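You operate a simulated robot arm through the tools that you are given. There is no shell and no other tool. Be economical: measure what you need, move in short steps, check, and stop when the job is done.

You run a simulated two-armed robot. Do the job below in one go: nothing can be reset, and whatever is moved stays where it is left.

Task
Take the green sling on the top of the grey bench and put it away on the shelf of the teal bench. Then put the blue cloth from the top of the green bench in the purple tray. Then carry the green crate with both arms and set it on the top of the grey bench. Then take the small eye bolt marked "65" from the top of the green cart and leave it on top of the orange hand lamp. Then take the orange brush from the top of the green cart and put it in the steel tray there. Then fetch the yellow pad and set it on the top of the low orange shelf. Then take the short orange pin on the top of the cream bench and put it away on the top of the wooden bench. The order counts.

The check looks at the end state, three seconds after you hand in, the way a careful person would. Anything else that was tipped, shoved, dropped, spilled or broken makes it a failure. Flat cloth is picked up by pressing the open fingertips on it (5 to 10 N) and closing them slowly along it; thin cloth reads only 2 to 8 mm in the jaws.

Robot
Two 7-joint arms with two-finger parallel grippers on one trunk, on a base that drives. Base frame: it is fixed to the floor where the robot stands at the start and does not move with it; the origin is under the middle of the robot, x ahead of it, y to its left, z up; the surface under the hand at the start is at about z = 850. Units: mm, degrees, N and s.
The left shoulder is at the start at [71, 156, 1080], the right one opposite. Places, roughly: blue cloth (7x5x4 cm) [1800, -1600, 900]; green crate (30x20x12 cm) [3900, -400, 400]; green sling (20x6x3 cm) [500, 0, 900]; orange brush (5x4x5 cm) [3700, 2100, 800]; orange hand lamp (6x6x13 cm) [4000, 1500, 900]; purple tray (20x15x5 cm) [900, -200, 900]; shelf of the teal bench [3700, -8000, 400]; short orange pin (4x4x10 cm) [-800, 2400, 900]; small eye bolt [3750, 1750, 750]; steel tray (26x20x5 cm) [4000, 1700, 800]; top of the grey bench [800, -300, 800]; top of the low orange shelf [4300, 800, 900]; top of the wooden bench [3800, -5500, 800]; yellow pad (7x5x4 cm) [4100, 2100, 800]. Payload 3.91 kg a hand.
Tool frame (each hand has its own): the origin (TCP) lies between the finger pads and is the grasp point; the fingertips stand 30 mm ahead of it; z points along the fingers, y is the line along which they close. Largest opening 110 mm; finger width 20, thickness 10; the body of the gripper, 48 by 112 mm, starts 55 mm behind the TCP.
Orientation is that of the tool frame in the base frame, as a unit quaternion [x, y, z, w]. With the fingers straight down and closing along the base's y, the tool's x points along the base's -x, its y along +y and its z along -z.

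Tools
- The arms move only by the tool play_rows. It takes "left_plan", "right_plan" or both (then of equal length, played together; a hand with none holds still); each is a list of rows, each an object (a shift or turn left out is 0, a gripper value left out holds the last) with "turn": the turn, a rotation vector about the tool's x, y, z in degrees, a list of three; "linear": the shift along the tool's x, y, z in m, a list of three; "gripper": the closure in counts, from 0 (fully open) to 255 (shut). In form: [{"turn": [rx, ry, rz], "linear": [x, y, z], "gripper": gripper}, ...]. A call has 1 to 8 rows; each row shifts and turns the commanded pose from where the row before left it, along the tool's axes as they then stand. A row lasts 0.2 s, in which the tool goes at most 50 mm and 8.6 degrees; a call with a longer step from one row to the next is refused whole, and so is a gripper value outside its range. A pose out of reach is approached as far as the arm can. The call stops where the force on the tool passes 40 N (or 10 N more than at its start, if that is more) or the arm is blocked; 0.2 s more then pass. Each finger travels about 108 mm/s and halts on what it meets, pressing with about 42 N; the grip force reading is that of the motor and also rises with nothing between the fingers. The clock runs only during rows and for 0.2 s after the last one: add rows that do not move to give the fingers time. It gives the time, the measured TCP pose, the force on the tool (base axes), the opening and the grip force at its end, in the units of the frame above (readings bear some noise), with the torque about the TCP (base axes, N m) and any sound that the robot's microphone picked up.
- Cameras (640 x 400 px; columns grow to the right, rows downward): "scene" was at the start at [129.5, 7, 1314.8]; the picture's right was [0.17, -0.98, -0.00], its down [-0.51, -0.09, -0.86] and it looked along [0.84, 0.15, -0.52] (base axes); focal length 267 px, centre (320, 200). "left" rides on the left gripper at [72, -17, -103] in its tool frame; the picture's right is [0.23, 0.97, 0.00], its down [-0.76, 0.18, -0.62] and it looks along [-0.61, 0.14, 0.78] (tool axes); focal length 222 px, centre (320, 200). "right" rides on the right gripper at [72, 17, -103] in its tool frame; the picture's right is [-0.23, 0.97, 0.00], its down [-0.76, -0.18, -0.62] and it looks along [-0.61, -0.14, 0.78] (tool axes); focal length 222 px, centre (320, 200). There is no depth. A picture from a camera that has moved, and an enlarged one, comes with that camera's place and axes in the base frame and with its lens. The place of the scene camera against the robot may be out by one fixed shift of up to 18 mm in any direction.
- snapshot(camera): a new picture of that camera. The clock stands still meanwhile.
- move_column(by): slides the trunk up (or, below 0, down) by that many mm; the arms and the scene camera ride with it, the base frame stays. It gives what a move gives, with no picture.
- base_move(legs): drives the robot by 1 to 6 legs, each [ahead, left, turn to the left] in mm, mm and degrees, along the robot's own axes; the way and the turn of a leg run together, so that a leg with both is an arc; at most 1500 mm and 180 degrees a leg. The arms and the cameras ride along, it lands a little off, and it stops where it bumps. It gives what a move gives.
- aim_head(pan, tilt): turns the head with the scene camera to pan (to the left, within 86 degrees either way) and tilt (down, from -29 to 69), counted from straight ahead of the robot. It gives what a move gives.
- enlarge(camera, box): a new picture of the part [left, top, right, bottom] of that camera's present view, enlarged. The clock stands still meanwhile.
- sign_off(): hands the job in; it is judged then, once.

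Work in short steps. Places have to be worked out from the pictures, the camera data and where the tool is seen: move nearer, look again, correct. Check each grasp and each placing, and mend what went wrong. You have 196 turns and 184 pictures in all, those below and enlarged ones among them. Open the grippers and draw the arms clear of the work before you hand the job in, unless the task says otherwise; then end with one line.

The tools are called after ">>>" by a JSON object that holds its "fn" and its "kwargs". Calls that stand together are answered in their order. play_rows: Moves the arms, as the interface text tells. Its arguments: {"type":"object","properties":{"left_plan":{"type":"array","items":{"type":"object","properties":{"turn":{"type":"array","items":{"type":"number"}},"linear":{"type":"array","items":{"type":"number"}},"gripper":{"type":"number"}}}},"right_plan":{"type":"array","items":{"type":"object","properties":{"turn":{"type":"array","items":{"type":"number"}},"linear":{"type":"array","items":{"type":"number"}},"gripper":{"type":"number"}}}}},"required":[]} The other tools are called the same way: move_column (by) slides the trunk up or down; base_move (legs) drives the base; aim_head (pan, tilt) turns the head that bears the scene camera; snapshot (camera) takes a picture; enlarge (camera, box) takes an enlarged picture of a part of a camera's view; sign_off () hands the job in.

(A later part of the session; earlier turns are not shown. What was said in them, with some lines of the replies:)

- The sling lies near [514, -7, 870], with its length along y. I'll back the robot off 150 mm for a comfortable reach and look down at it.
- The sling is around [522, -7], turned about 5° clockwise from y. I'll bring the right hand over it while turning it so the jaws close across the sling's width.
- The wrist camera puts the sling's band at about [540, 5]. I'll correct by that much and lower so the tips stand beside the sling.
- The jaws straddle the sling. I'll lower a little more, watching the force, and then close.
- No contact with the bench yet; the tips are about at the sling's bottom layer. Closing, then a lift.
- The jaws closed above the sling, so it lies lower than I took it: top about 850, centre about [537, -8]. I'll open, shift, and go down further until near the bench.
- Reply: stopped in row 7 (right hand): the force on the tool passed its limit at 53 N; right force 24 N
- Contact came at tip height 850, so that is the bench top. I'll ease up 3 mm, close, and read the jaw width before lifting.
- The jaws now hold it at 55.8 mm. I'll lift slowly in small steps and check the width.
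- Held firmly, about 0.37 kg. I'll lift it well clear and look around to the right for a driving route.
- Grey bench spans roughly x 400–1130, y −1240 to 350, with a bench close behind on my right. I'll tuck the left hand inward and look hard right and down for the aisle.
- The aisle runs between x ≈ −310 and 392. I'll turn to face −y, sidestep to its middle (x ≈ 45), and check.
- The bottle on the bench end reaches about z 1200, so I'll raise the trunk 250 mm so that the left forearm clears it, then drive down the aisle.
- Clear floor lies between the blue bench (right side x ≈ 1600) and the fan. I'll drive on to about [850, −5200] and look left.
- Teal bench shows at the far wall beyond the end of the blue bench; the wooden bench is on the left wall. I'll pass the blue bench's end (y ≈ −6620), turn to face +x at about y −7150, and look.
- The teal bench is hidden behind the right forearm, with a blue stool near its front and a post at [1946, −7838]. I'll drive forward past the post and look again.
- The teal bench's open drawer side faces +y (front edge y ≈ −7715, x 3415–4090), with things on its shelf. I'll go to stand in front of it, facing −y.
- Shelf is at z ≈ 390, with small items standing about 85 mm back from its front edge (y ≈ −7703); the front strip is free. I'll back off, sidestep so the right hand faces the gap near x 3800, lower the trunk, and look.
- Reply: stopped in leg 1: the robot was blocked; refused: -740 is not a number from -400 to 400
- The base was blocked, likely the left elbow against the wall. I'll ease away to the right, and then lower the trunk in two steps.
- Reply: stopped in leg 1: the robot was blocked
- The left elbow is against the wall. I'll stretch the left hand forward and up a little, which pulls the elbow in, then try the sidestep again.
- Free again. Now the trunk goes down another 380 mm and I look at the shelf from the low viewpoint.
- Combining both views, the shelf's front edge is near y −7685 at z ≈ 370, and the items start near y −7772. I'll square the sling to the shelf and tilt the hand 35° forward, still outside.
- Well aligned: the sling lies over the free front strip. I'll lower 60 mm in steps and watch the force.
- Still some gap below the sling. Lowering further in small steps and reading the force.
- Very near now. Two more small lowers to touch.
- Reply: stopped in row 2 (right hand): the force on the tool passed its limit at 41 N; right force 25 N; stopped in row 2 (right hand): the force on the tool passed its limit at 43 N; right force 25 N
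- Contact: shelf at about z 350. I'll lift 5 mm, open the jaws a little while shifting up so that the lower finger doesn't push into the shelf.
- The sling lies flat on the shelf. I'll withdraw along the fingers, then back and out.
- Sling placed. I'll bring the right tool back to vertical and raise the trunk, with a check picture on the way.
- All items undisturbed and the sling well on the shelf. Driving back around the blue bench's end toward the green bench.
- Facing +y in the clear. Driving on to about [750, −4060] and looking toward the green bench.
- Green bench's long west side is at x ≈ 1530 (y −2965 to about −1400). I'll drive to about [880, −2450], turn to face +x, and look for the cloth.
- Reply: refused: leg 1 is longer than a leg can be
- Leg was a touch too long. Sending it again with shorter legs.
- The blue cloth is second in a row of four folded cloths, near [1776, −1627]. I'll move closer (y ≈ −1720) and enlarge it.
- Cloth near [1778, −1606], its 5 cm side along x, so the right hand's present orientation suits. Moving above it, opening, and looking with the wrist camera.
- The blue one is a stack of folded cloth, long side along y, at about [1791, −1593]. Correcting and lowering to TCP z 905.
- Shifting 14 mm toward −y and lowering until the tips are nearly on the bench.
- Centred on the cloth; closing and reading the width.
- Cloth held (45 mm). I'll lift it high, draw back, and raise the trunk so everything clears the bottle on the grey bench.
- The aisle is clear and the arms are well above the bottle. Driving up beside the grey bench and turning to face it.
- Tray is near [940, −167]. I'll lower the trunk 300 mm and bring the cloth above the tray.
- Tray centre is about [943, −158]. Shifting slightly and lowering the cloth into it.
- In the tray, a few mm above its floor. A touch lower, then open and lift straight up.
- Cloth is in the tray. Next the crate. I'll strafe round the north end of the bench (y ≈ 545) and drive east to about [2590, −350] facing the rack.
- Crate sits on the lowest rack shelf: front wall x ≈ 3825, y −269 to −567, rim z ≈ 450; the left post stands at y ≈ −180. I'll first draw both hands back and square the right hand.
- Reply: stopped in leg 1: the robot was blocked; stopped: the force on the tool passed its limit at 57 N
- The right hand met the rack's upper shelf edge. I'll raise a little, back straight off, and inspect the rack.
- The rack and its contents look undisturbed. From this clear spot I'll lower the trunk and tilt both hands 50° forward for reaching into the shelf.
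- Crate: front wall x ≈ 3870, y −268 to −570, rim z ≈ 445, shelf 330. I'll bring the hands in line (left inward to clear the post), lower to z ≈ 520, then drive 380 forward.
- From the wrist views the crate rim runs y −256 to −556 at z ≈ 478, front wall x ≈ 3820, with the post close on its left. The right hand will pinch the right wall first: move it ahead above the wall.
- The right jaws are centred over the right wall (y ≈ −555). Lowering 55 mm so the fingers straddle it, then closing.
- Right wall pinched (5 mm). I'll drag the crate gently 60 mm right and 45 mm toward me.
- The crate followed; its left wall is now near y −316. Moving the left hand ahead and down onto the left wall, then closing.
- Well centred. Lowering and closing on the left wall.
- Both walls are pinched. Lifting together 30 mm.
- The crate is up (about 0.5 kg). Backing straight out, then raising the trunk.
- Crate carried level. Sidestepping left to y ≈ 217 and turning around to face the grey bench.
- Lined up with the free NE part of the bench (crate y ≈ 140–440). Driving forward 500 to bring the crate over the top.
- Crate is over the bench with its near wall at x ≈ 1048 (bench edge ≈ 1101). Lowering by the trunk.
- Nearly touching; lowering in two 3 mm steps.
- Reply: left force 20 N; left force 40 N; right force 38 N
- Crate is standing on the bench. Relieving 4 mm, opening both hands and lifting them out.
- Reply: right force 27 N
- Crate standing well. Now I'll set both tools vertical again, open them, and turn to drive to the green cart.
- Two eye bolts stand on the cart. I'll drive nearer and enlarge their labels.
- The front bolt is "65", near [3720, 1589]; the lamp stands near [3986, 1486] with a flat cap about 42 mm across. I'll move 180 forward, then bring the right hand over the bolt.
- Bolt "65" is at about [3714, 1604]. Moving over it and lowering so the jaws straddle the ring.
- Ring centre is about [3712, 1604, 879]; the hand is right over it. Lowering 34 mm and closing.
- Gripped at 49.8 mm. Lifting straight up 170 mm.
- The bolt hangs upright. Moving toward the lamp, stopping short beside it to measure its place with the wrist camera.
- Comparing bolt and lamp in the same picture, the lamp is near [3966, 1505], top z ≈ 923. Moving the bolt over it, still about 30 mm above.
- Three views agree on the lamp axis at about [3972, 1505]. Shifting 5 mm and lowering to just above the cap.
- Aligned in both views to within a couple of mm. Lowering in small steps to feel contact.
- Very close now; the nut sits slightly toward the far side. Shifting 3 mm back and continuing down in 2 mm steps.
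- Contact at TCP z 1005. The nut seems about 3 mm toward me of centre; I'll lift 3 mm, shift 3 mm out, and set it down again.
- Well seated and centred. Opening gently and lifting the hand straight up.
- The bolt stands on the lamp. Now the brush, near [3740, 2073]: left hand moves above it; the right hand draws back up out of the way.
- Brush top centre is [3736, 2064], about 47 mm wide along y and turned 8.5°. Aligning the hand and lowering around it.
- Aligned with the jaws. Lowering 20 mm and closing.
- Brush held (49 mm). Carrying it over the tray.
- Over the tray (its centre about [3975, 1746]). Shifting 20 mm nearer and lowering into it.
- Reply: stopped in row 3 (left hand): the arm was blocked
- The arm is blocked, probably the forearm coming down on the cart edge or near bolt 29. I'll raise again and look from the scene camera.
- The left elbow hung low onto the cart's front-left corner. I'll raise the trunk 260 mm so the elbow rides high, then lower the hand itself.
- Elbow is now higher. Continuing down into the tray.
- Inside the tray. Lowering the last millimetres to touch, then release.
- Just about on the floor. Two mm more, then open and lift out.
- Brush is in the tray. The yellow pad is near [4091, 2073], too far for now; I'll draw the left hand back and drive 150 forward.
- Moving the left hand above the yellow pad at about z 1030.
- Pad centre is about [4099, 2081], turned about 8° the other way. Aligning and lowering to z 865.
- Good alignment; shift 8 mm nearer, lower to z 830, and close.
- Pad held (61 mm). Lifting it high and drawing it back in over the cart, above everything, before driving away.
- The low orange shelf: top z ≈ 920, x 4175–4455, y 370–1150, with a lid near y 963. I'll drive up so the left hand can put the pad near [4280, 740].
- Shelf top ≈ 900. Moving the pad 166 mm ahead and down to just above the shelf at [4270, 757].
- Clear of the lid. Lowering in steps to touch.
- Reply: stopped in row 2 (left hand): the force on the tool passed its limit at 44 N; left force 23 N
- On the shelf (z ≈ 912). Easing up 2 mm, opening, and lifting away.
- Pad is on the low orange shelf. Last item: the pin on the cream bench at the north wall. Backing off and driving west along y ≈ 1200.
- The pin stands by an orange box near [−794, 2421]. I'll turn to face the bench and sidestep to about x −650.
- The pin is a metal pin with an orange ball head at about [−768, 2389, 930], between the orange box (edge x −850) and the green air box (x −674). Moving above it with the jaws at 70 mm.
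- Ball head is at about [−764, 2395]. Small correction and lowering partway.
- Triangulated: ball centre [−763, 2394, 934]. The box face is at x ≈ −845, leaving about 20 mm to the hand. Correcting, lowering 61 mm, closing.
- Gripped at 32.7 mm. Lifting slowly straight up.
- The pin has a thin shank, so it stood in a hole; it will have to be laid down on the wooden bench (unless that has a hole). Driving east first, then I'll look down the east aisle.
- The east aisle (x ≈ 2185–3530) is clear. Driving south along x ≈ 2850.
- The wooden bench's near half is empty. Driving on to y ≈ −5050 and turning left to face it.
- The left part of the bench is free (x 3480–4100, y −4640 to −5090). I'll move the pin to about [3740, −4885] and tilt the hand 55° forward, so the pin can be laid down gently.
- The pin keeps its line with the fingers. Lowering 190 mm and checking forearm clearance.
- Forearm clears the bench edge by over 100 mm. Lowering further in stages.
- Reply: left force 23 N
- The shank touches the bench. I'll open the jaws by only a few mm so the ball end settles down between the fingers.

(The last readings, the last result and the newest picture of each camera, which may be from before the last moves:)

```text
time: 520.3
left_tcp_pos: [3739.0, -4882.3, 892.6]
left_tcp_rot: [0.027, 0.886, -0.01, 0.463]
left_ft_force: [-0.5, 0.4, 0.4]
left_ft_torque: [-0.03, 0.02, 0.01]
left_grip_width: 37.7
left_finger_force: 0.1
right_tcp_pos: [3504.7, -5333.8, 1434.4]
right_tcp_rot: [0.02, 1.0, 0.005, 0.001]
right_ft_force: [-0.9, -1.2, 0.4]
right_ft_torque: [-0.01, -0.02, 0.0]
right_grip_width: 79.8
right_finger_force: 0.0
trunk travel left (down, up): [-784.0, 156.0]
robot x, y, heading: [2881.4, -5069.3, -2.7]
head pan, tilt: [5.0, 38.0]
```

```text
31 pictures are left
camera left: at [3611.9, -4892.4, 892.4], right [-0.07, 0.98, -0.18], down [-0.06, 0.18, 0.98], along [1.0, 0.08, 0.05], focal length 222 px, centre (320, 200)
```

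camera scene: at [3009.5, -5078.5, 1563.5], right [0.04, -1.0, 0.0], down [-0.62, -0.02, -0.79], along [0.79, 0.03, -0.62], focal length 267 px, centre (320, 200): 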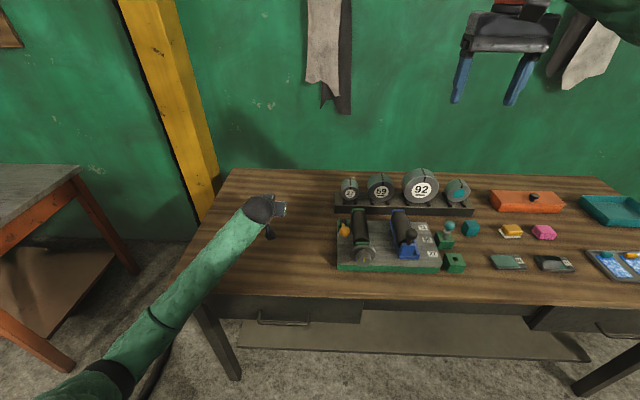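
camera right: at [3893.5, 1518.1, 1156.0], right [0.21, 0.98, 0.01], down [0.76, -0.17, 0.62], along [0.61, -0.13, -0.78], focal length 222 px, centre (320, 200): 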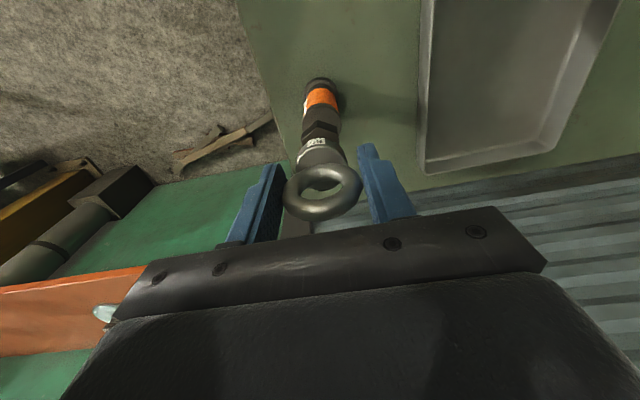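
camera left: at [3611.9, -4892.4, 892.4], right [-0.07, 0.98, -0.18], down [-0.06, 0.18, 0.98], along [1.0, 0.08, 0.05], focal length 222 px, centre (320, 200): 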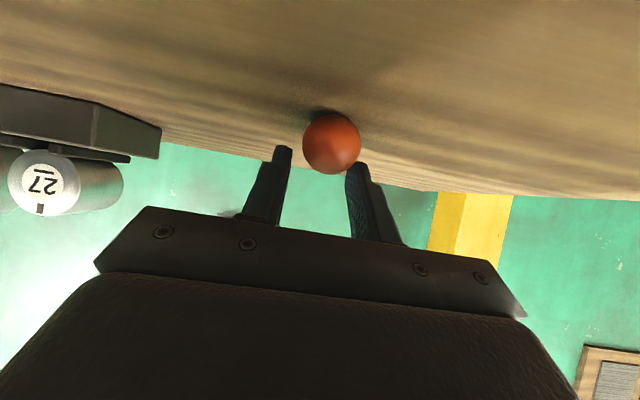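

The pin lies on the bench. Opening wide and lifting the hand straight up.

>>> {"fn": "play_rows", "kwargs": {"left_plan": [{"gripper": 80}, {}, {}, {"linear": [-0.0164, 0, -0.0115]}, {"linear": [-0.0328, 0, -0.023]}, {"linear": [-0.0369, 0, -0.0258]}, {"linear": [-0.0369, 0, -0.0258]}, {}]}}

>>> {"fn": "snapshot", "kwargs": {"camera": "scene"}}

>>> {"fn": "snapshot", "kwargs": {"camera": "left"}}

```text
time: 522.1
left_tcp_pos: [3737.5, -4883.9, 1043.8]
left_tcp_rot: [0.028, 0.886, -0.011, 0.462]
left_ft_force: [-0.2, -0.9, 0.1]
left_ft_torque: [-0.01, 0.02, -0.02]
left_grip_width: 75.5
left_finger_force: 0.0
right_tcp_pos: [3503.8, -5333.5, 1434.5]
right_tcp_rot: [0.021, 1.0, 0.004, 0.0]
right_ft_force: [0.9, 0.2, 0.1]
right_ft_torque: [0.0, -0.02, -0.04]
right_grip_width: 79.8
right_finger_force: 0.0
trunk travel left (down, up): [-784.0, 156.0]
robot x, y, heading: [2881.7, -5071.9, -2.8]
head pan, tilt: [5.0, 38.0]
```

```text
30 pictures are left
camera scene: at [3009.5, -5078.1, 1563.5], right [0.04, -1.0, 0.0], down [-0.62, -0.02, -0.79], along [0.79, 0.03, -0.62], focal length 267 px, centre (320, 200)
```

scene: 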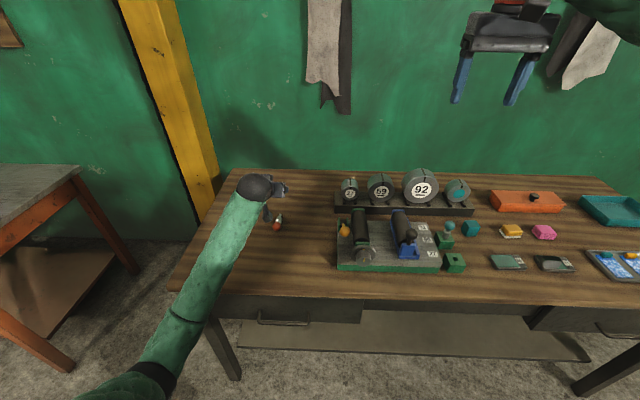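

```text
29 pictures are left
camera left: at [3611.4, -4893.3, 1042.5], right [-0.07, 0.98, -0.18], down [-0.06, 0.18, 0.98], along [1.0, 0.08, 0.05], focal length 222 px, centre (320, 200)
```

left: 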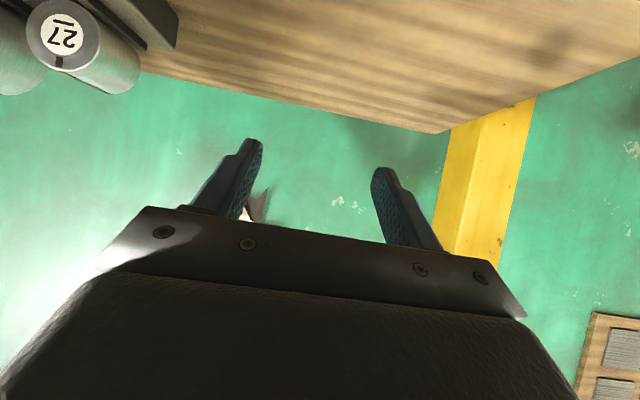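

Pin lies on the bench at about [3740, −4885], far from edges. I'll raise the hand, restore it to vertical, back away, and take a final look.

>>> {"fn": "play_rows", "kwargs": {"left_plan": [{"linear": [-0.033, 0, -0.023], "turn": [0, 7.8, 0]}, {"linear": [-0.033, 0, -0.023], "turn": [0, 7.8, 0]}, {"linear": [0, 0, -0.03], "turn": [0, 7.8, 0]}, {"turn": [0, 7.8, 0]}, {"turn": [0, 7.8, 0]}, {"turn": [0, 7.8, 0]}, {"turn": [0, 7.8, 0]}, {}]}}

>>> {"fn": "base_move", "kwargs": {"legs": [[-250, 0, 0]]}}

>>> {"fn": "snapshot", "kwargs": {"camera": "scene"}}

```text
time: 523.9
left_tcp_pos: [3725.8, -4882.6, 1146.1]
left_tcp_rot: [0.029, 1.0, 0.002, 0.004]
left_ft_force: [0.2, 0.4, -0.3]
left_ft_torque: [0.0, -0.01, 0.01]
left_grip_width: 75.4
left_finger_force: 0.1
right_tcp_pos: [3504.4, -5333.9, 1434.4]
right_tcp_rot: [0.02, 1.0, 0.004, 0.001]
right_ft_force: [0.3, -0.3, 0.0]
right_ft_torque: [0.01, 0.0, 0.0]
right_grip_width: 79.5
right_finger_force: 0.0
trunk travel left (down, up): [-784.0, 156.0]
robot x, y, heading: [2883.1, -5070.2, -2.8]
head pan, tilt: [5.0, 38.0]
```

```text
time: 525.7
left_tcp_pos: [3479.1, -4868.4, 1145.6]
left_tcp_rot: [0.028, 1.0, 0.003, 0.006]
left_ft_force: [-0.3, -0.3, -1.1]
left_ft_torque: [0.03, 0.01, 0.02]
left_grip_width: 75.5
left_finger_force: 0.2
right_tcp_pos: [3258.6, -5321.3, 1434.4]
right_tcp_rot: [0.02, 1.0, 0.004, 0.001]
right_ft_force: [0.2, -0.5, 0.4]
right_ft_torque: [0.0, -0.03, 0.03]
right_grip_width: 79.8
right_finger_force: 0.1
trunk travel left (down, up): [-784.0, 156.0]
robot x, y, heading: [2638.7, -5058.6, -2.7]
head pan, tilt: [5.0, 38.0]
```

```text
28 pictures are left
camera scene: at [2763.4, -5066.4, 1563.4], right [0.04, -1.0, 0.0], down [-0.62, -0.02, -0.79], along [0.79, 0.03, -0.62], focal length 267 px, centre (320, 200)
```

scene: 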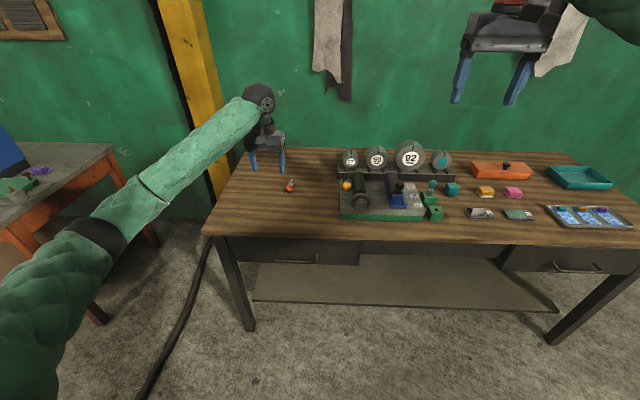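

The pin rests on the wooden bench and the neighbours are untouched. Both grippers are open and clear, so I'm handing in.

>>> {"fn": "sign_off", "kwargs": {}}

```text
The job is handed in.
```

I carried out all seven moves in the order given and handed the job in; the pin is lying on its side on the wooden bench because its thin shank cannot stand without a hole.
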